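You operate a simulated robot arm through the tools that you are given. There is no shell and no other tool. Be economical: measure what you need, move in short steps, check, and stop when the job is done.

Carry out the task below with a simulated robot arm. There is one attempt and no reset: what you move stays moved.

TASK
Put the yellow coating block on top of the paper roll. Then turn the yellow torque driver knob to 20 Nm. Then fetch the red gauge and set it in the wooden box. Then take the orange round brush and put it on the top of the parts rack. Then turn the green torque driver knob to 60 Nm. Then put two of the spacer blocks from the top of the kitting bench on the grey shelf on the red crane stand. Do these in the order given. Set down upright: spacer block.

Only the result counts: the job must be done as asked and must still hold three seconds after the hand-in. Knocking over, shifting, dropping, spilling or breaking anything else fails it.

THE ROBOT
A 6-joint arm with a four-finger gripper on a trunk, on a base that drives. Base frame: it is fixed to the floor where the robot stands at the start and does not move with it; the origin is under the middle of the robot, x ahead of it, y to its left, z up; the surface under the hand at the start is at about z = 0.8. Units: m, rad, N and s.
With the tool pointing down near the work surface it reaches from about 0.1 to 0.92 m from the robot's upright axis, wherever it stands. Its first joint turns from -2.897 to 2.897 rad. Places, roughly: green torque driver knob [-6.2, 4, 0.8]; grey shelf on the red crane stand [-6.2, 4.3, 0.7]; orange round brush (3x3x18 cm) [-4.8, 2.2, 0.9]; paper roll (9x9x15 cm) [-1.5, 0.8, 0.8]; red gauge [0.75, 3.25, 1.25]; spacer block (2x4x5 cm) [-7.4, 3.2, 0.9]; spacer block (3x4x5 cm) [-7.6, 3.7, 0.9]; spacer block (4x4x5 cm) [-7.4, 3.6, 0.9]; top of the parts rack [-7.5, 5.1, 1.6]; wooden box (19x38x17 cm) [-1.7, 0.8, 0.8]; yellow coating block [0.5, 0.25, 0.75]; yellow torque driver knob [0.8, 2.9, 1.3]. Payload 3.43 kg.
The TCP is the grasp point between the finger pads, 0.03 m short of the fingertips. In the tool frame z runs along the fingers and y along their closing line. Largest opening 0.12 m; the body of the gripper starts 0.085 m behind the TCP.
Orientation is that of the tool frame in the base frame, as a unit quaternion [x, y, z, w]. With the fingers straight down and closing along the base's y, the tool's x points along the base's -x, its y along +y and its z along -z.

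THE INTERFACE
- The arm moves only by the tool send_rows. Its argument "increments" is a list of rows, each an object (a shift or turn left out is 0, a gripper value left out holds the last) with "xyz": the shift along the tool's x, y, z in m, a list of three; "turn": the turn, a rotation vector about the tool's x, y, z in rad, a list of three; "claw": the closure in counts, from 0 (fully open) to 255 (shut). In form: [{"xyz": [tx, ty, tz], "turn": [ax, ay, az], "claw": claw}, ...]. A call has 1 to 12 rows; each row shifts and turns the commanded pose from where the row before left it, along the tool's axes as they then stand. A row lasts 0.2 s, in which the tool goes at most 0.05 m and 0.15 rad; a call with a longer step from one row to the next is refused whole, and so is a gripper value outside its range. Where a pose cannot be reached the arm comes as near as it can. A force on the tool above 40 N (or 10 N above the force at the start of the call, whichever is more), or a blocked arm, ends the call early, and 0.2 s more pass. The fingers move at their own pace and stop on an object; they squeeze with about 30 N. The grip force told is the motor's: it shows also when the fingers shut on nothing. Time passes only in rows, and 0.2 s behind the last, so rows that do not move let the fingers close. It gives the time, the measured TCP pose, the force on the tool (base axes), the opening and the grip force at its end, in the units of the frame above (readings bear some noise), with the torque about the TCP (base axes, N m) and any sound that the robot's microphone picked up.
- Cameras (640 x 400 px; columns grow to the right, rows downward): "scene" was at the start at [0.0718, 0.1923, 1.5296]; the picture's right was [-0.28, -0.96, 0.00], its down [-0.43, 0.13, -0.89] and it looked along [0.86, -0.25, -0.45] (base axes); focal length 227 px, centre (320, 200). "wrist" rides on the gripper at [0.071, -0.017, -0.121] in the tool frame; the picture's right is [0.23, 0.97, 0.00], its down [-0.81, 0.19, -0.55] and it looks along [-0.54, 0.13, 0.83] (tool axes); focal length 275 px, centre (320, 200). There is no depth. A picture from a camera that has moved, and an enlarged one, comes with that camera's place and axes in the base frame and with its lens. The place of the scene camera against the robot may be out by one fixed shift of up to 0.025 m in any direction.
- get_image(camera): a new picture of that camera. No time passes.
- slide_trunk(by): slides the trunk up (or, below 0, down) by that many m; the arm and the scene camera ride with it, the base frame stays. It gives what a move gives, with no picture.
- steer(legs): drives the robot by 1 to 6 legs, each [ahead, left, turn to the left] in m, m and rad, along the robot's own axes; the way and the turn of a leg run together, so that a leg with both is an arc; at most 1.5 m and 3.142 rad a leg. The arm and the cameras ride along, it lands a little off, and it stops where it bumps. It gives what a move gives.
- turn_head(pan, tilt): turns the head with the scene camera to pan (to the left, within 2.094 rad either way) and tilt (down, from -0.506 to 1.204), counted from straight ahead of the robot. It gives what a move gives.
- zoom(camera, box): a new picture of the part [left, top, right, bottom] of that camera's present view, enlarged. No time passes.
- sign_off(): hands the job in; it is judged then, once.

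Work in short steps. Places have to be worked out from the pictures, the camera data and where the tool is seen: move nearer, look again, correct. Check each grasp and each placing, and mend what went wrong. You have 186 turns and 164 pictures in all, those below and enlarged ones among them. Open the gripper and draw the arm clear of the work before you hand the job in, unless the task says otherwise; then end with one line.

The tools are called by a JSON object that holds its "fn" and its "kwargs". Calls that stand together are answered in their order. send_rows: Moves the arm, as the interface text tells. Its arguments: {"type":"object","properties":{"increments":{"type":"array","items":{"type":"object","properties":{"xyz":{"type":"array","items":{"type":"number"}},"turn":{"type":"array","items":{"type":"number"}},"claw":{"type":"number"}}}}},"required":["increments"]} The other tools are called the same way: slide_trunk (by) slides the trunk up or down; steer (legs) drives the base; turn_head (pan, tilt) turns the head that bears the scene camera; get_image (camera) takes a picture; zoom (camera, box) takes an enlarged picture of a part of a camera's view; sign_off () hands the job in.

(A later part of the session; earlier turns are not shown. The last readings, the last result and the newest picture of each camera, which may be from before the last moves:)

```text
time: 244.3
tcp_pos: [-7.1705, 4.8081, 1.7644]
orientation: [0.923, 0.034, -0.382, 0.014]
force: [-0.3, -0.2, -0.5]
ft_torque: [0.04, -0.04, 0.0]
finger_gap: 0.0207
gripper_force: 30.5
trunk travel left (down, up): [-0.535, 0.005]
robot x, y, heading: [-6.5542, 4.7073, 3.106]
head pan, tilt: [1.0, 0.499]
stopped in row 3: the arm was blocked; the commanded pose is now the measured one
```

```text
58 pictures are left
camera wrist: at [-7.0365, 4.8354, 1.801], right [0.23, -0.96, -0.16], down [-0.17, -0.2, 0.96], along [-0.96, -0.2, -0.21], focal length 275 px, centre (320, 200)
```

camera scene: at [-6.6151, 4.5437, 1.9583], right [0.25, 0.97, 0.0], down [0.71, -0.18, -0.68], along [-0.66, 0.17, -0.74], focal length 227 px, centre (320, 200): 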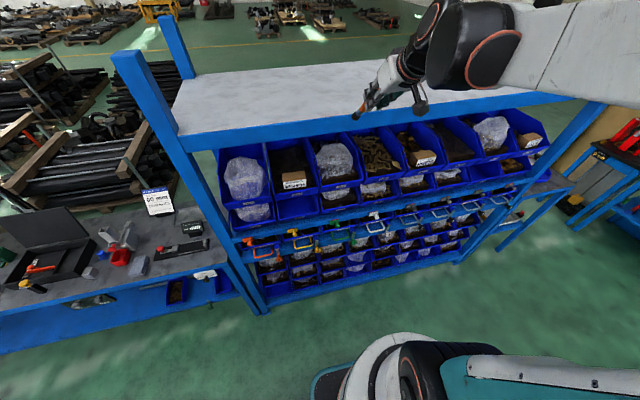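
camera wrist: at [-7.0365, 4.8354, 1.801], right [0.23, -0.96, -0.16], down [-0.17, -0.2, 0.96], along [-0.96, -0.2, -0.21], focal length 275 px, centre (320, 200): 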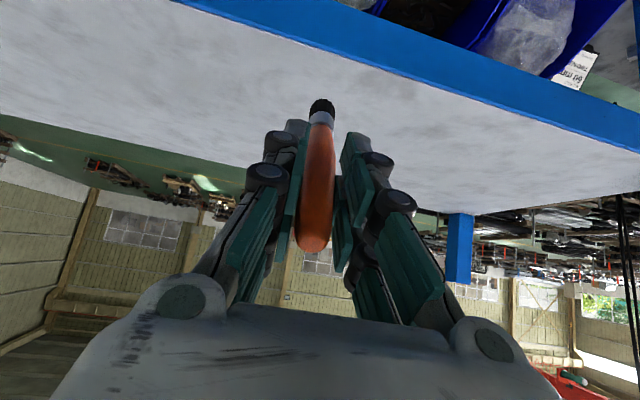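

Clear above the shelf now. I move forward over it and tilt the tool most of the way to horizontal.

{"fn": "send_rows", "kwargs": {"increments": [{"xyz": [-0.0283, 0, 0.0283]}, {"xyz": [-0.0283, 0, 0.0283]}, {"turn": [0, -0.13, 0]}, {"turn": [0, -0.13, 0]}, {"turn": [0, -0.13, 0]}, {"turn": [0, -0.13, 0]}, {"turn": [0, -0.13, 0]}, {}]}}

{"fn": "get_image", "kwargs": {"camera": "wrist"}}

{"fn": "get_image", "kwargs": {"camera": "scene"}}

```text
time: 246.1
tcp_pos: [-7.2439, 4.8163, 1.7646]
orientation: [0.753, 0.02, -0.658, 0.017]
force: [0.1, 0.3, -1.3]
ft_torque: [0.0, -0.02, 0.02]
finger_gap: 0.0209
gripper_force: 29.5
trunk travel left (down, up): [-0.535, 0.005]
robot x, y, heading: [-6.5558, 4.7088, 3.103]
head pan, tilt: [1.0, 0.499]
```

```text
57 pictures are left
camera wrist: at [-7.1161, 4.8402, 1.7119], right [0.08, -0.97, -0.23], down [0.45, -0.17, 0.88], along [-0.89, -0.17, 0.42], focal length 275 px, centre (320, 200)
```

wrist: 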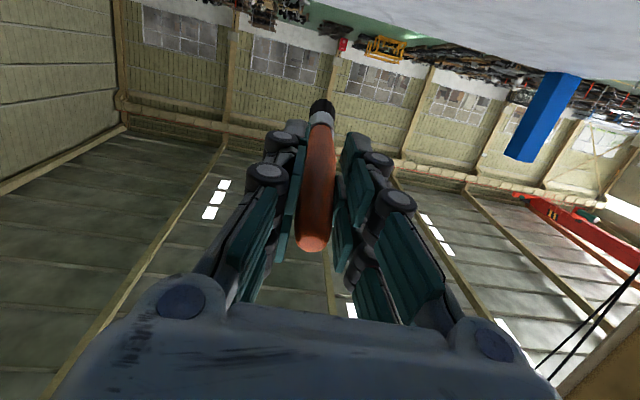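

```text
56 pictures are left
camera scene: at [-6.5918, 4.449, 1.9864], right [-0.82, 0.57, 0.0], down [0.27, 0.39, -0.88], along [-0.5, -0.72, -0.48], focal length 227 px, centre (320, 200)
```

scene: 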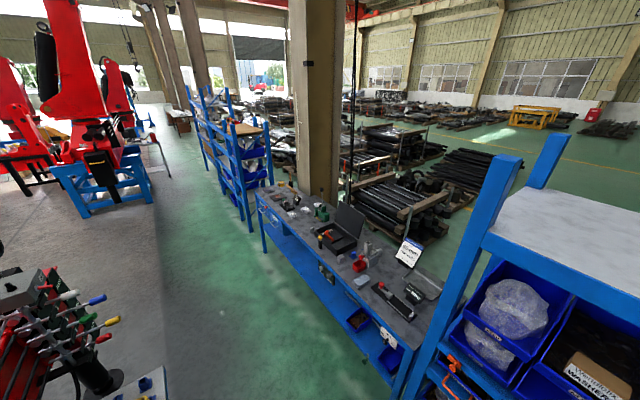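

The head is free again. I finish tilting to horizontal and move forward to TCP x ≈ -7.345, then view from the scene camera.

{"fn": "send_rows", "kwargs": {"increments": [{"turn": [0, -0.12, 0]}, {"xyz": [0, 0, 0.035]}, {"xyz": [0, 0, 0.035]}, {"xyz": [0, 0, 0.03]}, {"xyz": [0.04, 0, 0]}, {"xyz": [0.03, 0, 0]}, {}]}}

{"fn": "turn_head", "kwargs": {"pan": 0.3, "tilt": 0.5}}

{"fn": "get_image", "kwargs": {"camera": "scene"}}

```text
time: 247.7
tcp_pos: [-7.3426, 4.807, 1.6923]
orientation: [0.712, 0.018, -0.701, 0.018]
force: [0.0, 0.3, 0.0]
ft_torque: [0.0, -0.06, -0.03]
finger_gap: 0.0209
gripper_force: 30.1
trunk travel left (down, up): [-0.535, 0.005]
robot x, y, heading: [-6.5618, 4.7034, 3.104]
head pan, tilt: [1.0, 0.499]
```

```text
time: 248.7
tcp_pos: [-7.3449, 4.8094, 1.6911]
orientation: [0.712, 0.019, -0.701, 0.019]
force: [-0.2, -0.4, 0.4]
ft_torque: [-0.03, -0.05, -0.04]
finger_gap: 0.0205
gripper_force: 29.7
trunk travel left (down, up): [-0.535, 0.005]
robot x, y, heading: [-6.5531, 4.7053, 3.105]
head pan, tilt: [0.3, 0.499]
```

```text
55 pictures are left
camera scene: at [-6.6284, 4.5, 1.9864], right [-0.26, 0.97, 0.0], down [0.46, 0.13, -0.88], along [-0.85, -0.23, -0.48], focal length 227 px, centre (320, 200)
```

scene: 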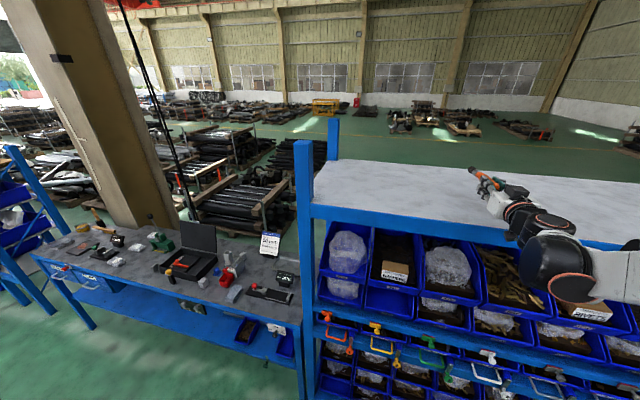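

Clear view: the brush is horizontal above the shelf. I lower slowly until contact.

{"fn": "send_rows", "kwargs": {"increments": [{"xyz": [0.02, 0, 0]}, {"xyz": [0.015, 0, 0]}, {"xyz": [0.01, 0, 0]}, {"xyz": [0.006, 0, 0]}, {"xyz": [0.006, 0, 0]}, {}]}}

{"fn": "zoom", "kwargs": {"camera": "scene", "box": [430, 140, 590, 260]}}

```text
time: 250.1
tcp_pos: [-7.3425, 4.8098, 1.6348]
orientation: [0.713, 0.019, -0.701, 0.019]
force: [-0.1, 0.5, -1.4]
ft_torque: [0.01, -0.04, 0.0]
finger_gap: 0.0205
gripper_force: 30.4
trunk travel left (down, up): [-0.535, 0.005]
robot x, y, heading: [-6.5543, 4.7048, 3.107]
head pan, tilt: [0.3, 0.499]
```

```text
3.33 times, centred on (510, 200) of scene
camera zoom: at [-6.6279, 4.4999, 1.9864], right [-0.26, 0.97, 0.0], down [0.46, 0.12, -0.88], along [-0.85, -0.23, -0.48], focal length 756 px, centre (-313, 200)
```

zoom: 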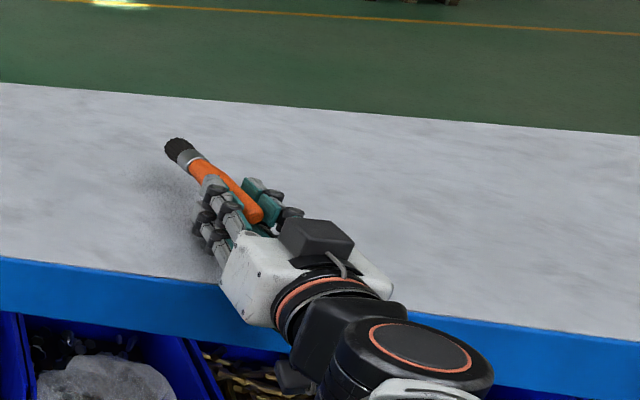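

Still above. I lower in 4 mm steps.

{"fn": "send_rows", "kwargs": {"increments": [{"xyz": [0.005, 0, 0]}, {"xyz": [0.004, 0, 0]}, {"xyz": [0.004, 0, 0]}, {"xyz": [0.004, 0, 0]}, {}]}}

{"fn": "zoom", "kwargs": {"camera": "scene", "box": [430, 140, 590, 260]}}

```text
time: 251.1
tcp_pos: [-7.3438, 4.8106, 1.6242]
orientation: [0.711, 0.018, -0.703, 0.019]
force: [-0.9, -0.3, 19.4]
ft_torque: [0.29, 0.57, 0.04]
finger_gap: 0.0206
gripper_force: 29.8
trunk travel left (down, up): [-0.535, 0.005]
robot x, y, heading: [-6.5565, 4.7065, 3.107]
head pan, tilt: [0.3, 0.499]
stopped in row 4: the force on the tool passed its limit at 53 N (the readings are from after the stop); the commanded pose is now the measured one
```

```text
3.33 times, centred on (510, 200) of scene
camera zoom: at [-6.6259, 4.4997, 1.9866], right [-0.26, 0.97, 0.0], down [0.46, 0.12, -0.88], along [-0.85, -0.23, -0.48], focal length 756 px, centre (-313, 200)
```

zoom: 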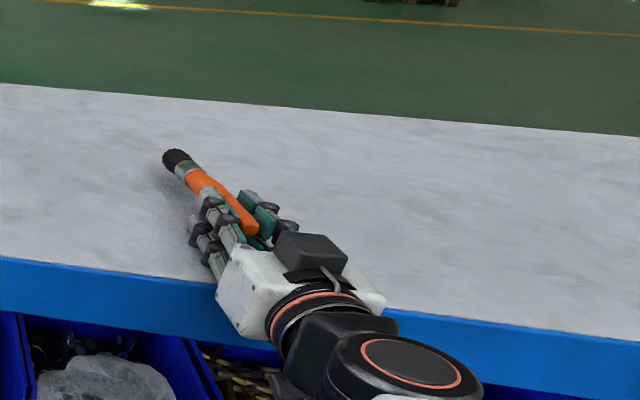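

Contact comes from the fingertips, with the brush riding about 1 cm higher. I pitch the brush tip down slightly so it touches, then open gently and draw straight back.

{"fn": "send_rows", "kwargs": {"increments": [{"xyz": [-0.003, 0, 0], "turn": [0, 0.06, 0]}, {}, {"claw": 225}, {"claw": 210}, {"claw": 190}, {"claw": 160}, {}]}}

{"fn": "zoom", "kwargs": {"camera": "scene", "box": [430, 140, 590, 260]}}

```text
time: 252.7
tcp_pos: [-7.3446, 4.8112, 1.6256]
orientation: [0.733, 0.019, -0.68, 0.019]
force: [-1.9, -1.2, 8.3]
ft_torque: [-0.17, 0.28, -0.04]
finger_gap: 0.0457
gripper_force: 0.1
trunk travel left (down, up): [-0.535, 0.005]
robot x, y, heading: [-6.5571, 4.7076, 3.102]
head pan, tilt: [0.3, 0.499]
```

```text
3.33 times, centred on (510, 200) of scene
camera zoom: at [-6.6278, 4.4997, 1.9864], right [-0.26, 0.97, 0.0], down [0.46, 0.12, -0.88], along [-0.85, -0.23, -0.48], focal length 756 px, centre (-313, 200)
```

zoom: 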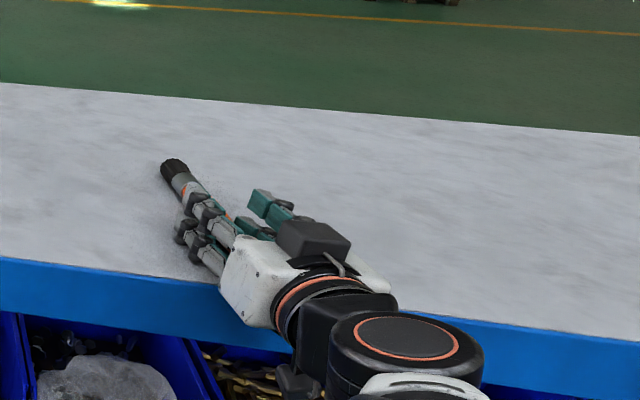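

The brush is released on the shelf. I lift 3 mm and pull straight back off it.

{"fn": "send_rows", "kwargs": {"increments": [{"xyz": [-0.003, 0, 0]}, {"xyz": [-0.002, 0, -0.02]}, {"xyz": [-0.003, 0, -0.035]}, {"xyz": [-0.003, 0, -0.035]}, {"xyz": [-0.01, 0, -0.035]}, {"xyz": [-0.02, 0, -0.03]}, {}]}}

{"fn": "get_image", "kwargs": {"camera": "scene"}}

{"fn": "zoom", "kwargs": {"camera": "scene", "box": [430, 140, 590, 260]}}

```text
time: 254.3
tcp_pos: [-7.1958, 4.8219, 1.6807]
orientation: [0.733, 0.019, -0.68, 0.019]
force: [-1.4, 0.1, 1.3]
ft_torque: [-0.02, 0.04, 0.0]
finger_gap: 0.0449
gripper_force: 0.2
trunk travel left (down, up): [-0.535, 0.005]
robot x, y, heading: [-6.5578, 4.705, 3.105]
head pan, tilt: [0.3, 0.499]
```

```text
51 pictures are left
camera scene: at [-6.6308, 4.5008, 1.9863], right [-0.26, 0.97, 0.0], down [0.46, 0.12, -0.88], along [-0.85, -0.23, -0.48], focal length 227 px, centre (320, 200)
```

scene: 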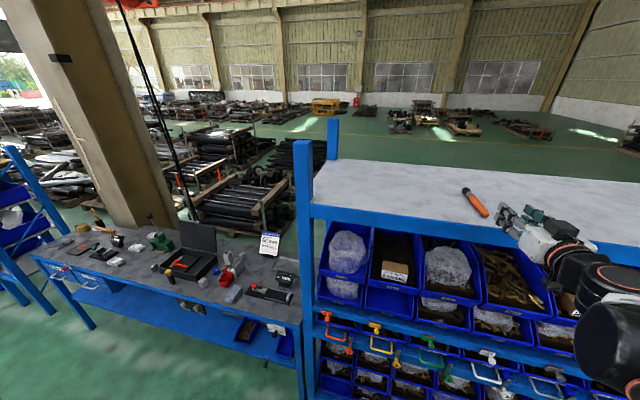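

```text
3.33 times, centred on (510, 200) of scene
camera zoom: at [-6.6308, 4.5008, 1.9863], right [-0.26, 0.97, 0.0], down [0.46, 0.12, -0.88], along [-0.85, -0.23, -0.48], focal length 756 px, centre (-313, 200)
```

zoom: 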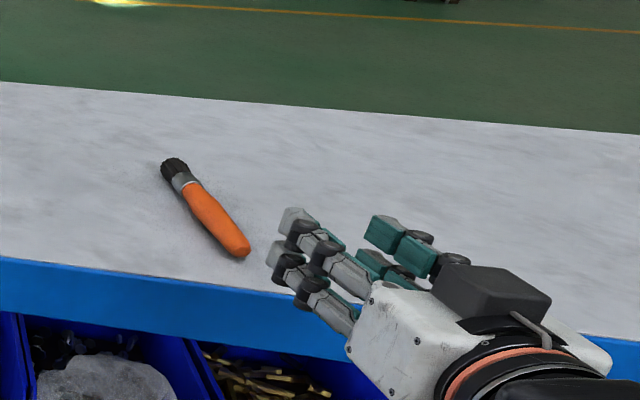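

Step 4 is done: the brush lies on the rack's top. I lower and straighten the tool in front of the rack.

{"fn": "send_rows", "kwargs": {"increments": [{"xyz": [0.0399, 0, 0.003], "turn": [0, 0.13, 0]}, {"xyz": [0.0392, 0, 0.0082], "turn": [0, 0.13, 0]}, {"xyz": [0.0378, 0, 0.0132], "turn": [0, 0.13, 0]}, {"xyz": [0.0357, 0, 0.018], "turn": [0, 0.13, 0]}, {"xyz": [0.0331, 0, 0.0224], "turn": [0, 0.13, 0]}, {"xyz": [0.0299, 0, 0.0265], "turn": [0, 0.13, 0]}, {"xyz": [0.0262, 0, 0.0302], "turn": [0, 0.13, 0]}, {"xyz": [0.0221, 0, 0.0333], "turn": [0, 0.13, 0]}, {"xyz": [0.0176, 0, 0.0359], "turn": [0, 0.13, 0]}, {"xyz": [0.0128, 0, 0.0379], "turn": [0, 0.13, 0]}, {"xyz": [0.0078, 0, 0.0392], "turn": [0, 0.13, 0]}, {"turn": [0, 0.065, 0]}]}}

```text
time: 256.9
tcp_pos: [-7.1927, 4.8174, 1.2357]
orientation: [1.0, 0.027, 0.0, 0.001]
force: [0.7, 0.6, -0.4]
ft_torque: [-0.04, 0.01, -0.01]
finger_gap: 0.0449
gripper_force: 0.1
trunk travel left (down, up): [-0.535, 0.005]
robot x, y, heading: [-6.5598, 4.7071, 3.104]
head pan, tilt: [0.3, 0.499]
```

I retract a bit, shift into the aisle centre, move south to y ≈ 4.0 and turn through the south to face the crane stand.

{"fn": "send_rows", "kwargs": {"increments": [{"xyz": [0.04, 0, 0]}, {"xyz": [0.04, 0, 0]}, {"xyz": [0.04, 0, 0]}, {"xyz": [0.03, 0, 0]}, {}]}}

{"fn": "steer", "kwargs": {"legs": [[0.13, 0, 0.035], [0, 0.72, 0], [0, 0, 1.57]]}}

{"fn": "turn_head", "kwargs": {"pan": 1.2, "tilt": 0.7}}

{"fn": "get_image", "kwargs": {"camera": "scene"}}

```text
time: 258.1
tcp_pos: [-7.0447, 4.8267, 1.2385]
orientation: [1.0, 0.026, -0.001, 0.001]
force: [0.9, 0.0, 0.5]
ft_torque: [0.0, -0.01, 0.0]
finger_gap: 0.0449
gripper_force: 0.1
trunk travel left (down, up): [-0.535, 0.005]
robot x, y, heading: [-6.5561, 4.7074, 3.104]
head pan, tilt: [0.3, 0.499]
```

```text
time: 266.7
tcp_pos: [-6.8321, 3.4969, 1.2388]
orientation: [0.696, 0.718, 0.0, 0.002]
force: [-1.0, -0.2, -0.4]
ft_torque: [0.02, 0.0, -0.01]
finger_gap: 0.0446
gripper_force: 0.0
trunk travel left (down, up): [-0.535, 0.005]
robot x, y, heading: [-6.7047, 3.9833, -1.626]
head pan, tilt: [0.3, 0.499]
```

```text
time: 267.9
tcp_pos: [-6.8318, 3.4956, 1.2386]
orientation: [0.696, 0.718, 0.0, 0.001]
force: [-0.6, -0.3, -0.5]
ft_torque: [-0.04, 0.02, -0.02]
finger_gap: 0.0449
gripper_force: 0.0
trunk travel left (down, up): [-0.535, 0.005]
robot x, y, heading: [-6.7016, 3.9843, -1.622]
head pan, tilt: [1.201, 0.7]
```

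```text
49 pictures are left
camera scene: at [-6.4208, 3.9731, 1.9687], right [-0.41, -0.91, 0.0], down [-0.59, 0.27, -0.77], along [0.7, -0.32, -0.64], focal length 227 px, centre (320, 200)
```

scene: 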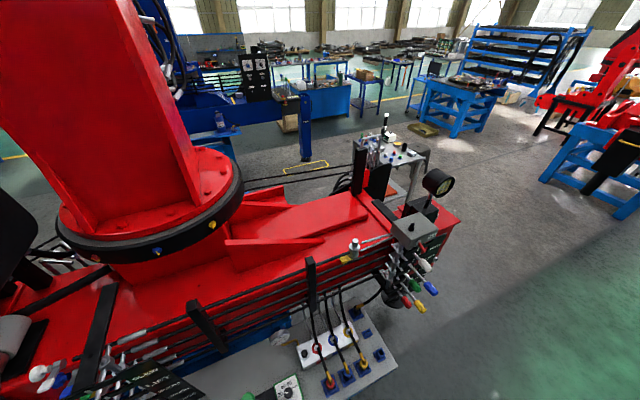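

The grey shelf sits low on this side of the crane stand, with a dial at the bottom edge of the view. I tilt down to see it.

{"fn": "turn_head", "kwargs": {"pan": 1.6, "tilt": 1.15}}

{"fn": "get_image", "kwargs": {"camera": "scene"}}

```text
time: 268.8
tcp_pos: [-6.833, 3.496, 1.2378]
orientation: [0.695, 0.719, 0.0, 0.001]
force: [0.3, 0.5, -0.3]
ft_torque: [0.01, -0.02, -0.01]
finger_gap: 0.0447
gripper_force: 0.2
trunk travel left (down, up): [-0.535, 0.005]
robot x, y, heading: [-6.7012, 3.9799, -1.627]
head pan, tilt: [1.6, 1.15]
```

```text
48 pictures are left
camera scene: at [-6.4385, 4.0066, 1.9356], right [-0.03, -1.0, 0.0], down [-0.91, 0.02, -0.41], along [0.41, -0.01, -0.91], focal length 227 px, centre (320, 200)
```

scene: 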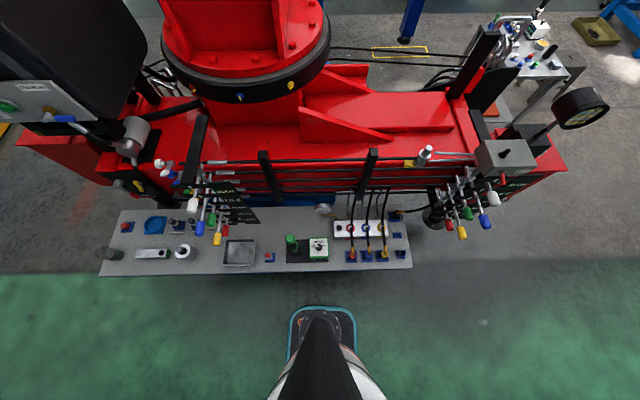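

This is a good overhead view: the green torque driver's dial is at about (-6.185, 4.015). I zoom in on the shelf.

{"fn": "zoom", "kwargs": {"camera": "scene", "box": [95, 195, 255, 285]}}

{"fn": "zoom", "kwargs": {"camera": "scene", "box": [250, 195, 410, 285]}}

```text
4.00 times, centred on (175, 240) of scene
camera zoom: at [-6.4385, 4.0066, 1.9356], right [-0.03, -1.0, 0.0], down [-0.91, 0.02, -0.41], along [0.41, -0.01, -0.91], focal length 907 px, centre (900, 40)
```

zoom: 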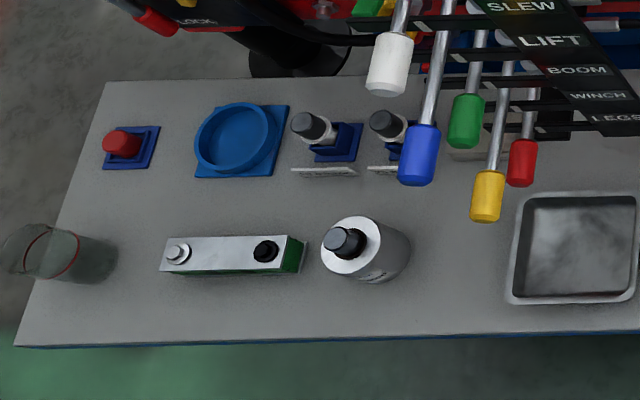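

```text
4.00 times, centred on (330, 240) of scene
camera zoom: at [-6.4385, 4.0066, 1.9356], right [-0.03, -1.0, 0.0], down [-0.91, 0.02, -0.41], along [0.41, -0.01, -0.91], focal length 907 px, centre (280, 40)
```

zoom: 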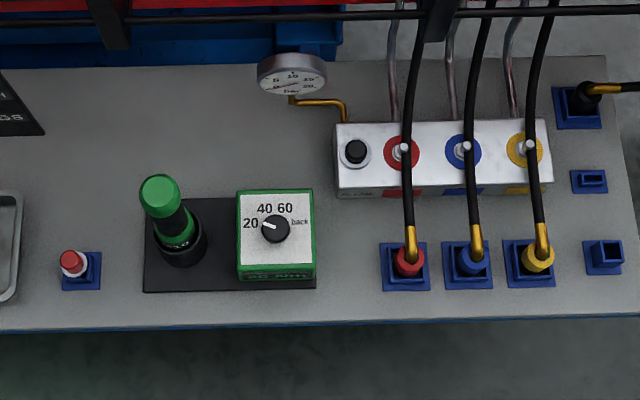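

The dial reads 20 with the pointer at about -68°, and 60 is at about +22°, so it needs a 90° clockwise turn. I shift 0.1 m west, turn to face east, and view the hand against the shelf.

{"fn": "steer", "kwargs": {"legs": [[0, -0.1, 0], [0, 0, 1.627]]}}

{"fn": "turn_head", "kwargs": {"pan": 0.3, "tilt": 1.15}}

{"fn": "get_image", "kwargs": {"camera": "scene"}}

{"fn": "get_image", "kwargs": {"camera": "wrist"}}

```text
time: 273.9
tcp_pos: [-6.3089, 3.8945, 1.2376]
orientation: [-0.055, 0.998, 0.0, 0.001]
force: [-0.6, -0.3, -0.3]
ft_torque: [0.02, 0.03, 0.0]
finger_gap: 0.0448
gripper_force: 0.1
trunk travel left (down, up): [-0.535, 0.005]
robot x, y, heading: [-6.8026, 3.9882, 0.021]
head pan, tilt: [1.6, 1.15]
```

```text
time: 275.4
tcp_pos: [-6.3097, 3.8933, 1.238]
orientation: [-0.054, 0.999, 0.001, 0.001]
force: [0.4, 0.0, -0.3]
ft_torque: [-0.01, 0.02, 0.02]
finger_gap: 0.0447
gripper_force: 0.1
trunk travel left (down, up): [-0.535, 0.005]
robot x, y, heading: [-6.8017, 3.9875, 0.021]
head pan, tilt: [0.3, 1.15]
```

```text
45 pictures are left
camera scene: at [-6.7652, 4.2236, 1.9356], right [0.31, -0.95, 0.0], down [-0.87, -0.29, -0.41], along [0.39, 0.13, -0.91], focal length 227 px, centre (320, 200)
```

scene: 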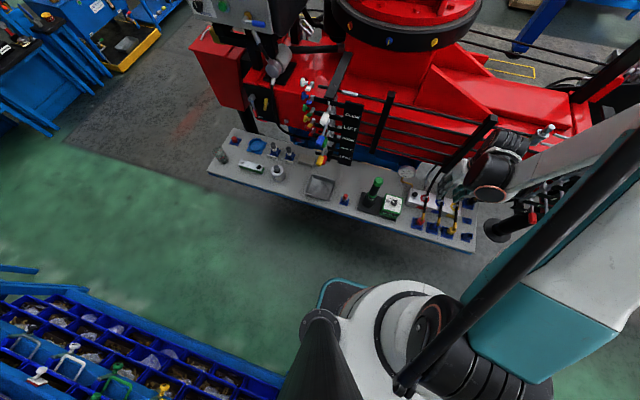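

```text
44 pictures are left
camera wrist: at [-6.3778, 3.8691, 1.3601], right [-0.33, 0.94, 0.0], down [0.78, 0.28, 0.55], along [0.52, 0.19, -0.83], focal length 275 px, centre (320, 200)
```

wrist: 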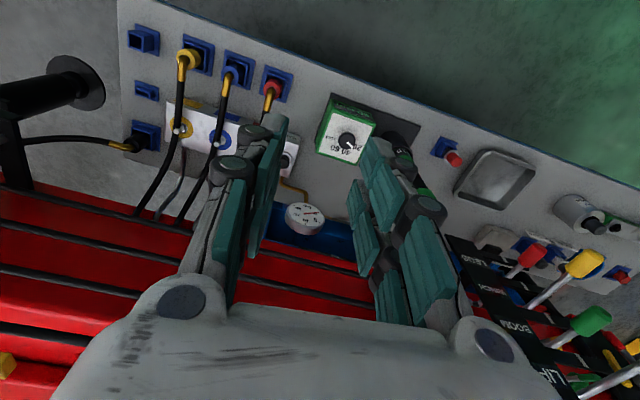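

The knob is at about (-6.185, 4.005). I move the tool in front of it at height and lower the trunk by 0.28 m.

{"fn": "send_rows", "kwargs": {"increments": [{"xyz": [-0.017, 0.035, 0], "claw": 128}, {"xyz": [-0.017, 0.035, 0]}, {"xyz": [-0.018, 0.035, 0]}, {}]}}

{"fn": "slide_trunk", "kwargs": {"by": -0.28}}

{"fn": "get_image", "kwargs": {"camera": "wrist"}}

{"fn": "get_image", "kwargs": {"camera": "scene"}}

```text
time: 276.4
tcp_pos: [-6.2685, 4.0045, 1.2392]
orientation: [-0.054, 0.999, 0.001, 0.001]
force: [-0.3, -1.0, 0.0]
ft_torque: [0.04, 0.01, 0.0]
finger_gap: 0.0597
gripper_force: 0.0
trunk travel left (down, up): [-0.535, 0.005]
robot x, y, heading: [-6.8011, 3.9874, 0.02]
head pan, tilt: [0.3, 1.15]
```

```text
time: 279.2
tcp_pos: [-6.2687, 4.0047, 0.959]
orientation: [-0.054, 0.999, 0.001, 0.001]
force: [0.1, 0.1, 0.6]
ft_torque: [0.0, 0.01, 0.01]
finger_gap: 0.0599
gripper_force: 0.1
trunk travel left (down, up): [-0.255, 0.285]
robot x, y, heading: [-6.8014, 3.9843, 0.019]
head pan, tilt: [0.3, 1.15]
```

```text
43 pictures are left
camera wrist: at [-6.3376, 3.9807, 1.0807], right [-0.33, 0.94, 0.0], down [0.78, 0.28, 0.55], along [0.52, 0.19, -0.83], focal length 275 px, centre (320, 200)
```

wrist: 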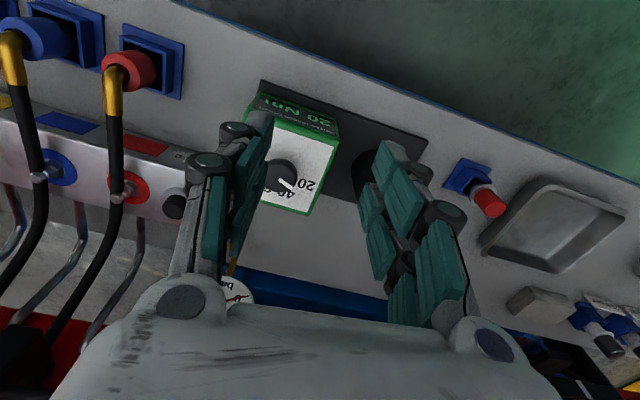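

```text
42 pictures are left
camera scene: at [-6.7653, 4.2236, 1.6557], right [0.31, -0.95, 0.0], down [-0.87, -0.29, -0.41], along [0.39, 0.13, -0.91], focal length 227 px, centre (320, 200)
```

scene: 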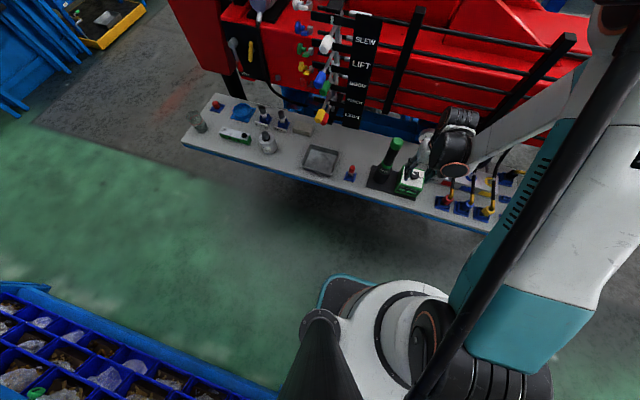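

The knob is at (-6.187, 3.998, 0.808). I move above it and pre-rotate the tool by -0.6 rad.

{"fn": "send_rows", "kwargs": {"increments": [{"xyz": [-0.041, -0.008, 0]}, {"xyz": [-0.04, -0.008, 0]}, {"turn": [0, 0, -0.14]}, {"turn": [0, 0, -0.14]}, {"turn": [0, 0, -0.14]}, {"turn": [0, 0, -0.14]}, {"turn": [0, 0, -0.1]}, {"xyz": [0, 0, 0.04]}, {}]}}

{"fn": "get_image", "kwargs": {"camera": "wrist"}}

{"fn": "zoom", "kwargs": {"camera": "scene", "box": [340, 110, 480, 220]}}

```text
time: 281.2
tcp_pos: [-6.1864, 3.998, 0.92]
orientation: [-0.376, 0.927, 0.001, 0.0]
force: [0.0, -0.2, 0.0]
ft_torque: [-0.01, -0.01, 0.03]
finger_gap: 0.0597
gripper_force: 0.1
trunk travel left (down, up): [-0.255, 0.285]
robot x, y, heading: [-6.8026, 3.9818, 0.016]
head pan, tilt: [0.3, 1.15]
```

```text
41 pictures are left
camera wrist: at [-6.2252, 3.9361, 1.0418], right [-0.84, 0.54, 0.0], down [0.45, 0.7, 0.55], along [0.3, 0.47, -0.83], focal length 275 px, centre (320, 200)
```

wrist: 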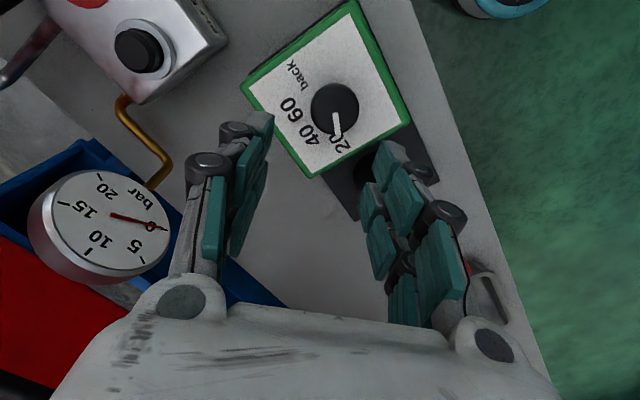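

```text
3.64 times, centred on (410, 165) of scene
camera zoom: at [-6.7649, 4.2237, 1.6556], right [0.31, -0.95, 0.0], down [-0.87, -0.29, -0.41], along [0.39, 0.13, -0.91], focal length 825 px, centre (-7, 327)
```

zoom: 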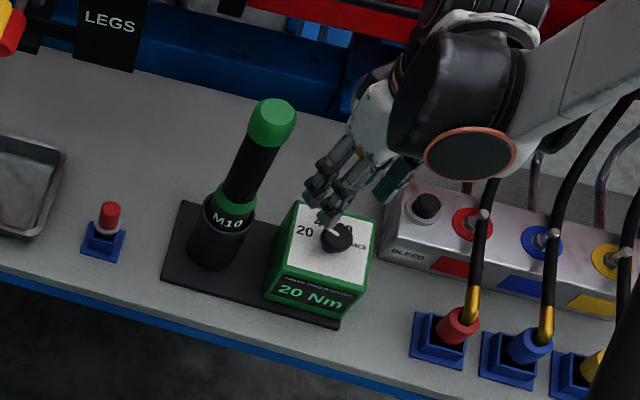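

The knob reads slightly nearer, at (-6.197, 3.997). I correct and descend to just above it.

{"fn": "send_rows", "kwargs": {"increments": [{"xyz": [0.008, 0.006, 0.03]}, {"xyz": [0, 0, 0.03]}, {"xyz": [0, 0, 0.02]}, {}]}}

{"fn": "get_image", "kwargs": {"camera": "wrist"}}

```text
time: 282.0
tcp_pos: [-6.1971, 3.9969, 0.8546]
orientation: [-0.375, 0.927, 0.0, 0.003]
force: [7.1, -1.7, 45.1]
ft_torque: [0.25, 1.64, 0.04]
finger_gap: 0.0344
gripper_force: 29.5
trunk travel left (down, up): [-0.255, 0.285]
robot x, y, heading: [-6.8037, 3.987, 0.024]
head pan, tilt: [0.3, 1.15]
stopped in row 3: the force on the tool passed its limit at 102 N (the readings are from after the stop); the commanded pose is now the measured one
```

```text
39 pictures are left
camera wrist: at [-6.2371, 3.934, 0.9768], right [-0.84, 0.54, 0.0], down [0.45, 0.7, 0.56], along [0.3, 0.47, -0.83], focal length 275 px, centre (320, 200)
```

wrist: 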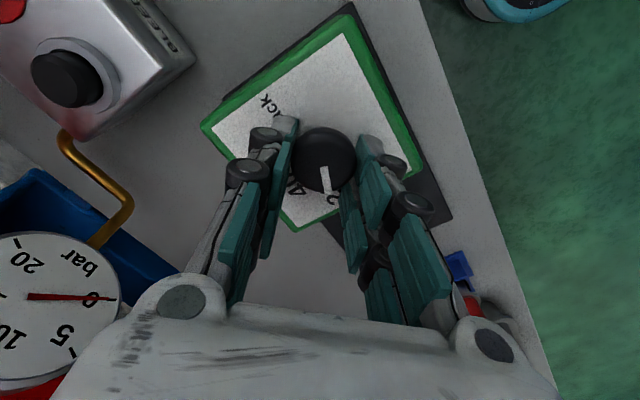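

The fingertips pressed on the box top, so the knob sits higher than thought, at about (-6.208, 3.983, 0.856). I back up 3 cm, open again and recentre.

{"fn": "send_rows", "kwargs": {"increments": [{"xyz": [0, 0, -0.01], "claw": 128}, {"xyz": [0, 0, -0.035]}, {"xyz": [0.016, -0.002, 0]}, {}]}}

{"fn": "get_image", "kwargs": {"camera": "wrist"}}

{"fn": "zoom", "kwargs": {"camera": "scene", "box": [340, 110, 480, 220]}}

```text
time: 283.0
tcp_pos: [-6.2077, 3.9831, 0.8971]
orientation: [-0.375, 0.927, 0.001, 0.001]
force: [-0.2, -0.5, 0.5]
ft_torque: [0.02, 0.04, -0.01]
finger_gap: 0.0598
gripper_force: 0.0
trunk travel left (down, up): [-0.255, 0.285]
robot x, y, heading: [-6.8031, 3.9845, 0.015]
head pan, tilt: [0.3, 1.15]
```

```text
38 pictures are left
camera wrist: at [-6.2466, 3.9198, 1.0193], right [-0.84, 0.54, 0.0], down [0.45, 0.7, 0.55], along [0.3, 0.47, -0.83], focal length 275 px, centre (320, 200)
```

wrist: 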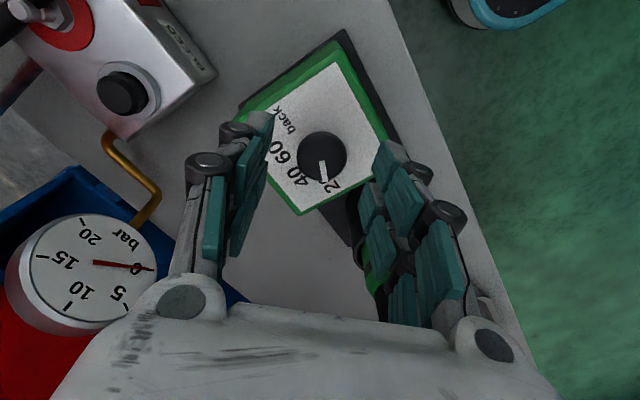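

```text
3.64 times, centred on (410, 165) of scene
camera zoom: at [-6.7649, 4.2235, 1.6556], right [0.31, -0.95, 0.0], down [-0.87, -0.29, -0.41], along [0.39, 0.13, -0.91], focal length 825 px, centre (-7, 327)
```

zoom: 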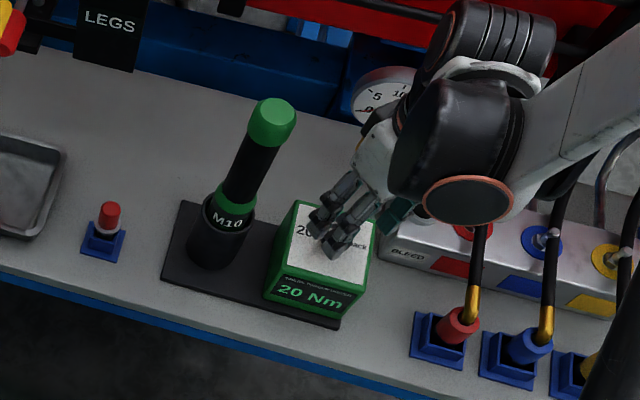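

The box hasn't moved. The knob top is at about (-6.206, 3.987, 0.85), so I descend to TCP z ≈ 0.864 and close.

{"fn": "send_rows", "kwargs": {"increments": [{"xyz": [-0.003, 0.001, 0.018]}, {"xyz": [0, 0, 0.015]}, {"claw": 180}, {}, {"claw": 255}, {}, {}]}}

{"fn": "get_image", "kwargs": {"camera": "wrist"}}

```text
time: 284.6
tcp_pos: [-6.2061, 3.9873, 0.8629]
orientation: [-0.376, 0.927, 0.001, 0.0]
force: [-11.9, 9.8, -10.0]
ft_torque: [0.3, 0.29, 0.0]
finger_gap: 0.0317
gripper_force: 45.1
trunk travel left (down, up): [-0.255, 0.285]
robot x, y, heading: [-6.7982, 3.9899, 0.023]
head pan, tilt: [0.3, 1.15]
```

```text
36 pictures are left
camera wrist: at [-6.2447, 3.9249, 0.9849], right [-0.84, 0.54, 0.0], down [0.45, 0.7, 0.55], along [0.3, 0.47, -0.83], focal length 275 px, centre (320, 200)
```

wrist: 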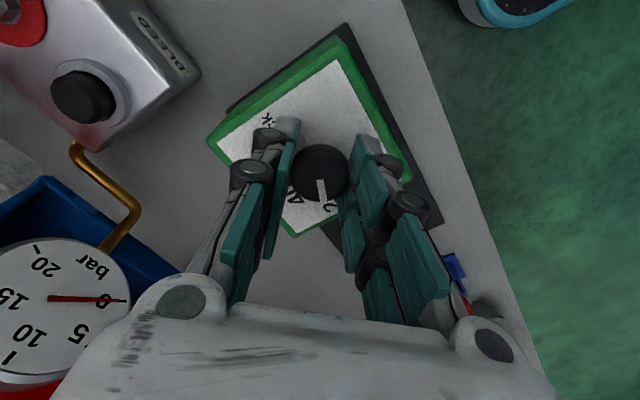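

The knob is gripped the same way as before (3.2 cm). I turn clockwise by 1.4 rad and check the display.

{"fn": "send_rows", "kwargs": {"increments": [{"turn": [0, 0, 0.14]}, {"turn": [0, 0, 0.14]}, {"turn": [0, 0, 0.14]}, {"turn": [0, 0, 0.14]}, {"turn": [0, 0, 0.14]}, {"turn": [0, 0, 0.14]}, {"turn": [0, 0, 0.14]}, {"turn": [0, 0, 0.14]}, {"turn": [0, 0, 0.14]}, {"turn": [0, 0, 0.14]}, {}]}}

{"fn": "zoom", "kwargs": {"camera": "scene", "box": [340, 110, 480, 220]}}

{"fn": "get_image", "kwargs": {"camera": "wrist"}}

```text
time: 285.3
tcp_pos: [-6.2053, 3.9867, 0.8628]
orientation: [-0.202, 0.979, 0.001, -0.001]
force: [-3.7, 1.4, -14.2]
ft_torque: [0.38, -0.05, -0.05]
finger_gap: 0.0316
gripper_force: 45.4
trunk travel left (down, up): [-0.255, 0.285]
robot x, y, heading: [-6.8005, 3.9878, 0.022]
head pan, tilt: [0.3, 1.15]
stopped in row 3: the force on the tool passed its limit at 41 N (the readings are from after the stop); the commanded pose is now the measured one
```

```text
3.64 times, centred on (410, 165) of scene
camera zoom: at [-6.7646, 4.2239, 1.6556], right [0.31, -0.95, 0.0], down [-0.87, -0.29, -0.41], along [0.39, 0.13, -0.91], focal length 825 px, centre (-7, 327)
```

zoom: 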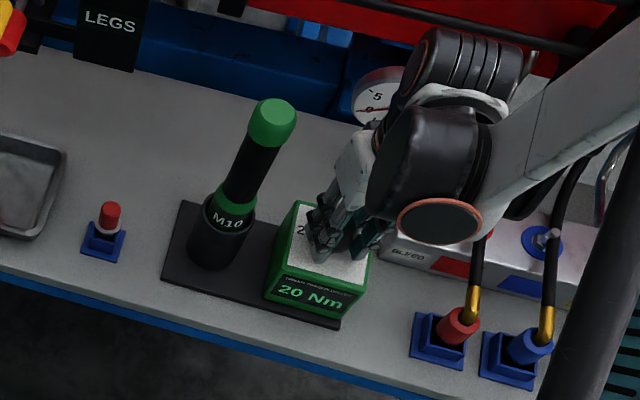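

```text
34 pictures are left
camera wrist: at [-6.2637, 3.9431, 0.9852], right [-0.59, 0.8, 0.0], down [0.67, 0.49, 0.55], along [0.44, 0.33, -0.83], focal length 275 px, centre (320, 200)
```

wrist: 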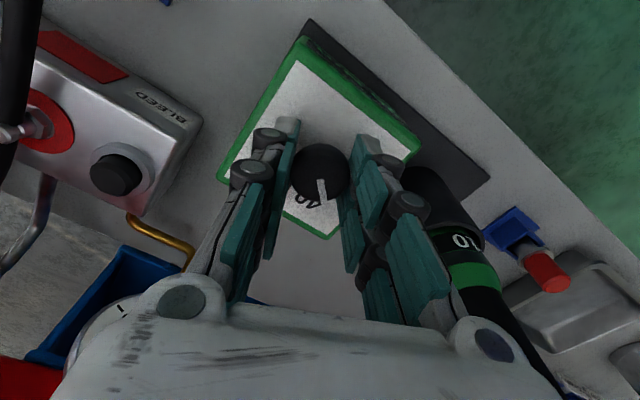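

The call stopped at the force limit after 0.37 rad (slight off-centre side load). I continue in gentler steps.

{"fn": "send_rows", "kwargs": {"increments": [{}, {"turn": [0, 0, 0.09]}, {"turn": [0, 0, 0.09]}, {"turn": [0, 0, 0.09]}, {"turn": [0, 0, 0.09]}, {"turn": [0, 0, 0.09]}, {"turn": [0, 0, 0.09]}, {}]}}

{"fn": "zoom", "kwargs": {"camera": "scene", "box": [340, 110, 480, 220]}}

```text
time: 287.1
tcp_pos: [-6.2057, 3.9865, 0.8631]
orientation: [0.068, 0.998, -0.001, -0.001]
force: [2.3, 11.4, -17.3]
ft_torque: [0.13, -0.5, 0.04]
finger_gap: 0.0315
gripper_force: 45.0
trunk travel left (down, up): [-0.255, 0.285]
robot x, y, heading: [-6.7955, 3.9881, 0.018]
head pan, tilt: [0.3, 1.15]
```

```text
3.64 times, centred on (410, 165) of scene
camera zoom: at [-6.7636, 4.2248, 1.6553], right [0.31, -0.95, 0.0], down [-0.87, -0.29, -0.41], along [0.39, 0.13, -0.91], focal length 825 px, centre (-7, 327)
```

zoom: 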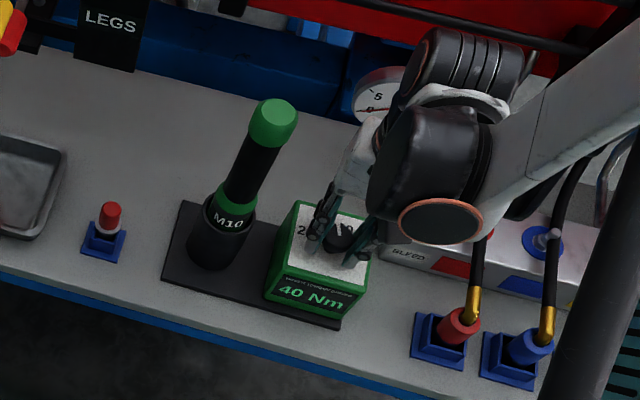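

It reads 40 Nm now, after about 0.9 rad. I turn a further 0.6 rad.

{"fn": "send_rows", "kwargs": {"increments": [{"turn": [0, 0, 0.09]}, {"turn": [0, 0, 0.09]}, {"turn": [0, 0, 0.09]}, {"turn": [0, 0, 0.09]}, {"turn": [0, 0, 0.09]}, {"turn": [0, 0, 0.09]}, {"turn": [0, 0, 0.06]}, {}]}}

{"fn": "zoom", "kwargs": {"camera": "scene", "box": [340, 110, 480, 220]}}

```text
time: 288.9
tcp_pos: [-6.2042, 3.9866, 0.864]
orientation: [0.361, 0.933, 0.001, 0.0]
force: [7.5, 16.3, -1.0]
ft_torque: [0.77, 0.28, -0.02]
finger_gap: 0.0315
gripper_force: 45.4
trunk travel left (down, up): [-0.255, 0.285]
robot x, y, heading: [-6.8009, 3.9915, 0.017]
head pan, tilt: [0.3, 1.15]
```

```text
3.64 times, centred on (410, 165) of scene
camera zoom: at [-6.7644, 4.2252, 1.6554], right [0.31, -0.95, 0.0], down [-0.87, -0.29, -0.41], along [0.39, 0.13, -0.91], focal length 825 px, centre (-7, 327)
```

zoom: 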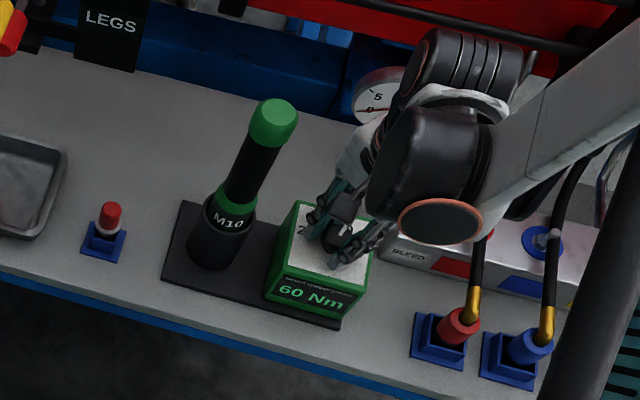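

60 Nm is displayed after about 1.51 rad in total. I release, rise and rotate the tool back.

{"fn": "send_rows", "kwargs": {"increments": [{"claw": 128}, {}, {"xyz": [0, 0, -0.03]}, {"xyz": [0, 0, -0.045]}, {"xyz": [0, 0, -0.045], "turn": [0, 0, -0.12]}, {"xyz": [0, 0, -0.04], "turn": [0, 0, -0.12]}, {"turn": [0, 0, -0.12]}, {"turn": [0, 0, -0.12]}, {"turn": [0, 0, -0.12]}, {"turn": [0, 0, -0.12]}, {}]}}

{"fn": "zoom", "kwargs": {"camera": "scene", "box": [180, 80, 480, 260]}}

```text
time: 291.3
tcp_pos: [-6.2055, 3.9859, 1.0243]
orientation: [0.007, 1.0, 0.001, 0.0]
force: [-1.0, 1.1, -0.2]
ft_torque: [0.0, -0.01, 0.0]
finger_gap: 0.0599
gripper_force: 0.0
trunk travel left (down, up): [-0.255, 0.285]
robot x, y, heading: [-6.8011, 3.9852, 0.02]
head pan, tilt: [0.3, 1.15]
```

```text
2.13 times, centred on (330, 170) of scene
camera zoom: at [-6.7653, 4.2237, 1.6556], right [0.31, -0.95, 0.0], down [-0.87, -0.29, -0.41], along [0.39, 0.13, -0.91], focal length 484 px, centre (299, 264)
```

zoom: 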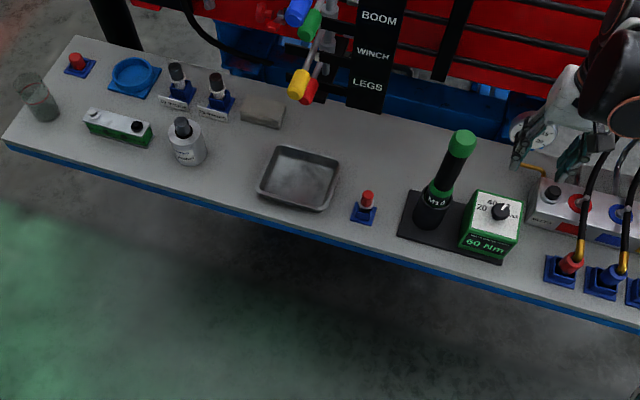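

Step 5 holds at 60 Nm. I retract, raise, and turn back through the south to face the kitting bench for the spacer blocks.

{"fn": "send_rows", "kwargs": {"increments": [{"xyz": [0.04, 0, 0]}, {"xyz": [0.04, 0, 0]}, {"xyz": [0.04, 0, 0]}, {}]}}

{"fn": "slide_trunk", "kwargs": {"by": 0.15}}

{"fn": "steer", "kwargs": {"legs": [[0, 0, -1.57], [0.4, 0, 0], [0, 0, -1.57]]}}

{"fn": "turn_head", "kwargs": {"pan": 0.3, "tilt": 1.0}}

{"fn": "get_image", "kwargs": {"camera": "scene"}}

```text
time: 292.3
tcp_pos: [-6.3279, 3.9864, 1.0217]
orientation: [0.008, 1.0, 0.001, 0.0]
force: [-1.0, 0.7, -0.4]
ft_torque: [0.0, -0.01, 0.0]
finger_gap: 0.0597
gripper_force: 0.1
trunk travel left (down, up): [-0.255, 0.285]
robot x, y, heading: [-6.8023, 3.9859, 0.016]
head pan, tilt: [0.3, 1.15]
```

```text
time: 294.1
tcp_pos: [-6.327, 3.9865, 1.1721]
orientation: [0.008, 1.0, 0.001, -0.001]
force: [0.0, 0.8, 0.3]
ft_torque: [-0.02, -0.01, 0.01]
finger_gap: 0.0598
gripper_force: 0.1
trunk travel left (down, up): [-0.405, 0.135]
robot x, y, heading: [-6.8034, 3.9871, 0.019]
head pan, tilt: [0.3, 1.15]
```

```text
time: 304.4
tcp_pos: [-7.287, 3.6156, 1.1725]
orientation: [0.999, -0.042, 0.0, 0.001]
force: [0.6, -0.4, -0.5]
ft_torque: [-0.01, 0.0, 0.02]
finger_gap: 0.0598
gripper_force: 0.1
trunk travel left (down, up): [-0.405, 0.135]
robot x, y, heading: [-6.8126, 3.5856, 3.094]
head pan, tilt: [0.3, 1.15]
```

```text
time: 305.1
tcp_pos: [-7.2869, 3.6154, 1.1717]
orientation: [0.999, -0.041, 0.0, 0.0]
force: [0.1, 0.7, -0.8]
ft_torque: [0.0, -0.03, 0.01]
finger_gap: 0.0599
gripper_force: 0.0
trunk travel left (down, up): [-0.405, 0.135]
robot x, y, heading: [-6.8098, 3.5817, 3.095]
head pan, tilt: [0.3, 1.0]
```

```text
30 pictures are left
camera scene: at [-6.8667, 3.3829, 1.8153], right [-0.25, 0.97, 0.0], down [0.81, 0.21, -0.54], along [-0.52, -0.14, -0.84], focal length 227 px, centre (320, 200)
```

scene: 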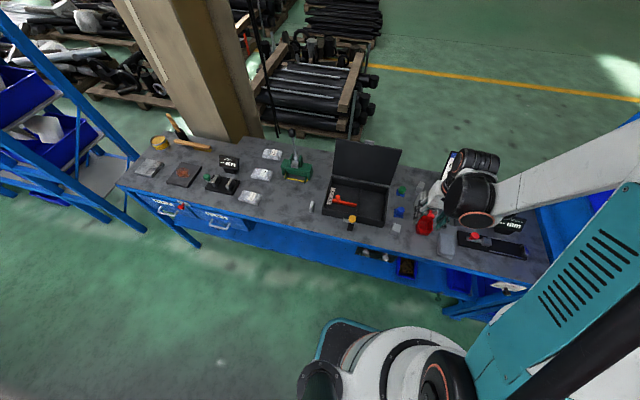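

I have 30 pictures left. I zoom in on the bench to spot the spacer blocks.

{"fn": "zoom", "kwargs": {"camera": "scene", "box": [250, 130, 480, 270]}}

```text
2.78 times, centred on (365, 200) of scene
camera zoom: at [-6.8667, 3.3829, 1.8153], right [-0.25, 0.97, 0.0], down [0.81, 0.21, -0.54], along [-0.52, -0.14, -0.84], focal length 631 px, centre (195, 200)
```

zoom: 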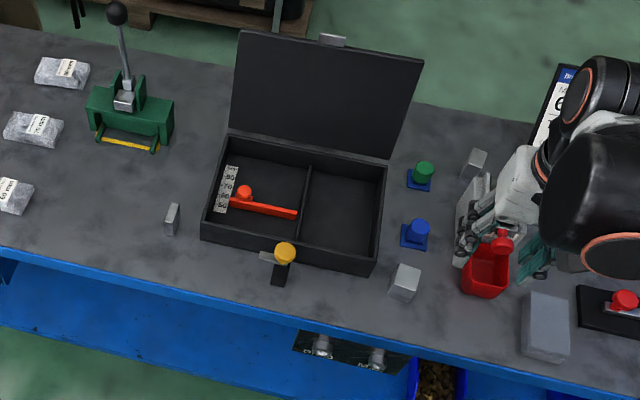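

I can see the spacer blocks: thin A near (-7.44, 3.19), cube-like B near (-7.41, 3.61), and C near (-7.69, 3.72). I take B first and move over it.

{"fn": "send_rows", "kwargs": {"increments": [{"xyz": [-0.04, 0.006, 0.02], "claw": 90}, {"xyz": [-0.04, 0.006, 0.025]}, {"xyz": [0, 0, 0.045]}, {}]}}

{"fn": "get_image", "kwargs": {"camera": "wrist"}}

```text
time: 306.1
tcp_pos: [-7.3668, 3.6043, 1.0826]
orientation: [0.999, -0.041, 0.0, 0.001]
force: [0.4, -0.4, -0.6]
ft_torque: [0.0, 0.01, -0.01]
finger_gap: 0.0777
gripper_force: 0.1
trunk travel left (down, up): [-0.405, 0.135]
robot x, y, heading: [-6.8134, 3.5823, 3.093]
head pan, tilt: [0.3, 1.0]
```

```text
28 pictures are left
camera wrist: at [-7.2941, 3.6157, 1.2048], right [0.15, -0.99, 0.0], down [-0.82, -0.12, 0.55], along [-0.55, -0.09, -0.83], focal length 275 px, centre (320, 200)
```

wrist: 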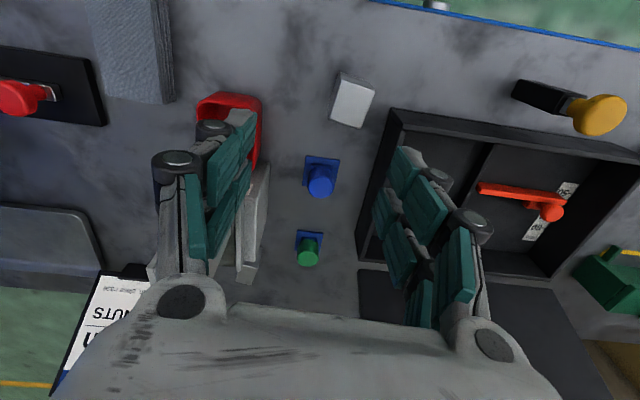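

B's top centre is near (-7.375, 3.562) and its edges are already lined up with the tool. The black case leaves about 2 cm of room, so I narrow the opening and move above B.

{"fn": "send_rows", "kwargs": {"increments": [{"xyz": [-0.003, 0.022, 0.02], "claw": 138}, {"xyz": [-0.002, 0.021, 0.04]}, {"xyz": [0, 0, 0.04]}, {}]}}

{"fn": "get_image", "kwargs": {"camera": "wrist"}}

```text
time: 307.1
tcp_pos: [-7.3953, 3.5665, 0.9977]
orientation: [0.999, -0.041, 0.001, 0.001]
force: [0.4, -1.0, -0.3]
ft_torque: [-0.03, 0.0, 0.06]
finger_gap: 0.0551
gripper_force: 0.1
out of reach, approached as far as the arm can: row 2, 3
trunk travel left (down, up): [-0.405, 0.135]
robot x, y, heading: [-6.8139, 3.5851, 3.097]
head pan, tilt: [0.3, 1.0]
```

```text
27 pictures are left
camera wrist: at [-7.3243, 3.5776, 1.1202], right [0.15, -0.99, 0.0], down [-0.83, -0.12, 0.55], along [-0.54, -0.09, -0.84], focal length 275 px, centre (320, 200)
```

wrist: 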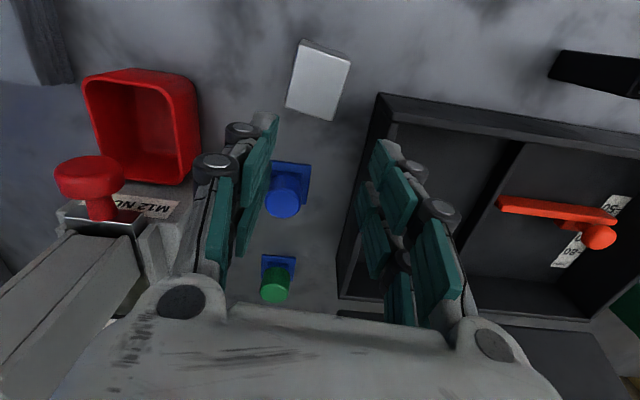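

That pose is near a reach limit, so I raise the arm and lower the trunk by the same amount while recentring to about (-7.36, 3.572). B's top seems to be near z = 0.92.

{"fn": "send_rows", "kwargs": {"increments": [{"xyz": [0.015, -0.004, -0.045]}, {"xyz": [0.018, -0.002, -0.045]}, {"xyz": [0, 0, -0.045]}, {}]}}

{"fn": "slide_trunk", "kwargs": {"by": -0.15}}

{"fn": "zoom", "kwargs": {"camera": "wrist", "box": [220, 20, 420, 170]}}

```text
time: 308.1
tcp_pos: [-7.3646, 3.5694, 1.1286]
orientation: [0.999, -0.041, 0.0, 0.0]
force: [-0.9, -0.3, -0.2]
ft_torque: [0.01, 0.0, 0.0]
finger_gap: 0.0552
gripper_force: 0.1
trunk travel left (down, up): [-0.405, 0.135]
robot x, y, heading: [-6.8145, 3.5823, 3.093]
head pan, tilt: [0.3, 1.0]
```

```text
time: 309.8
tcp_pos: [-7.3635, 3.5689, 0.9788]
orientation: [0.999, -0.041, 0.0, 0.001]
force: [-0.1, 0.1, -0.6]
ft_torque: [0.0, -0.02, 0.01]
finger_gap: 0.0548
gripper_force: 0.0
trunk travel left (down, up): [-0.255, 0.285]
robot x, y, heading: [-6.8132, 3.583, 3.092]
head pan, tilt: [0.3, 1.0]
```

```text
2.67 times, centred on (320, 95) of wrist
camera zoom: at [-7.2912, 3.5807, 1.1018], right [0.15, -0.99, 0.0], down [-0.82, -0.12, 0.55], along [-0.55, -0.09, -0.83], focal length 734 px, centre (320, 480)
```

zoom: 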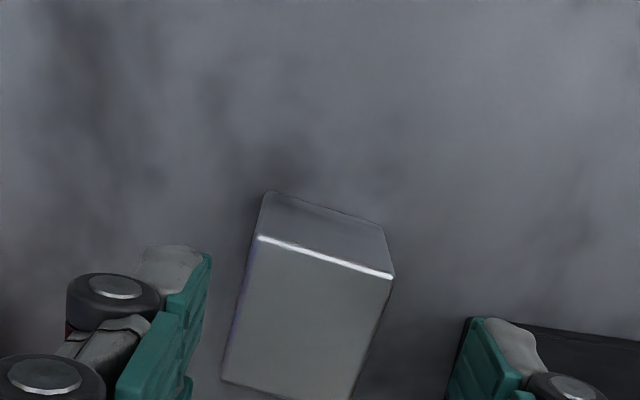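

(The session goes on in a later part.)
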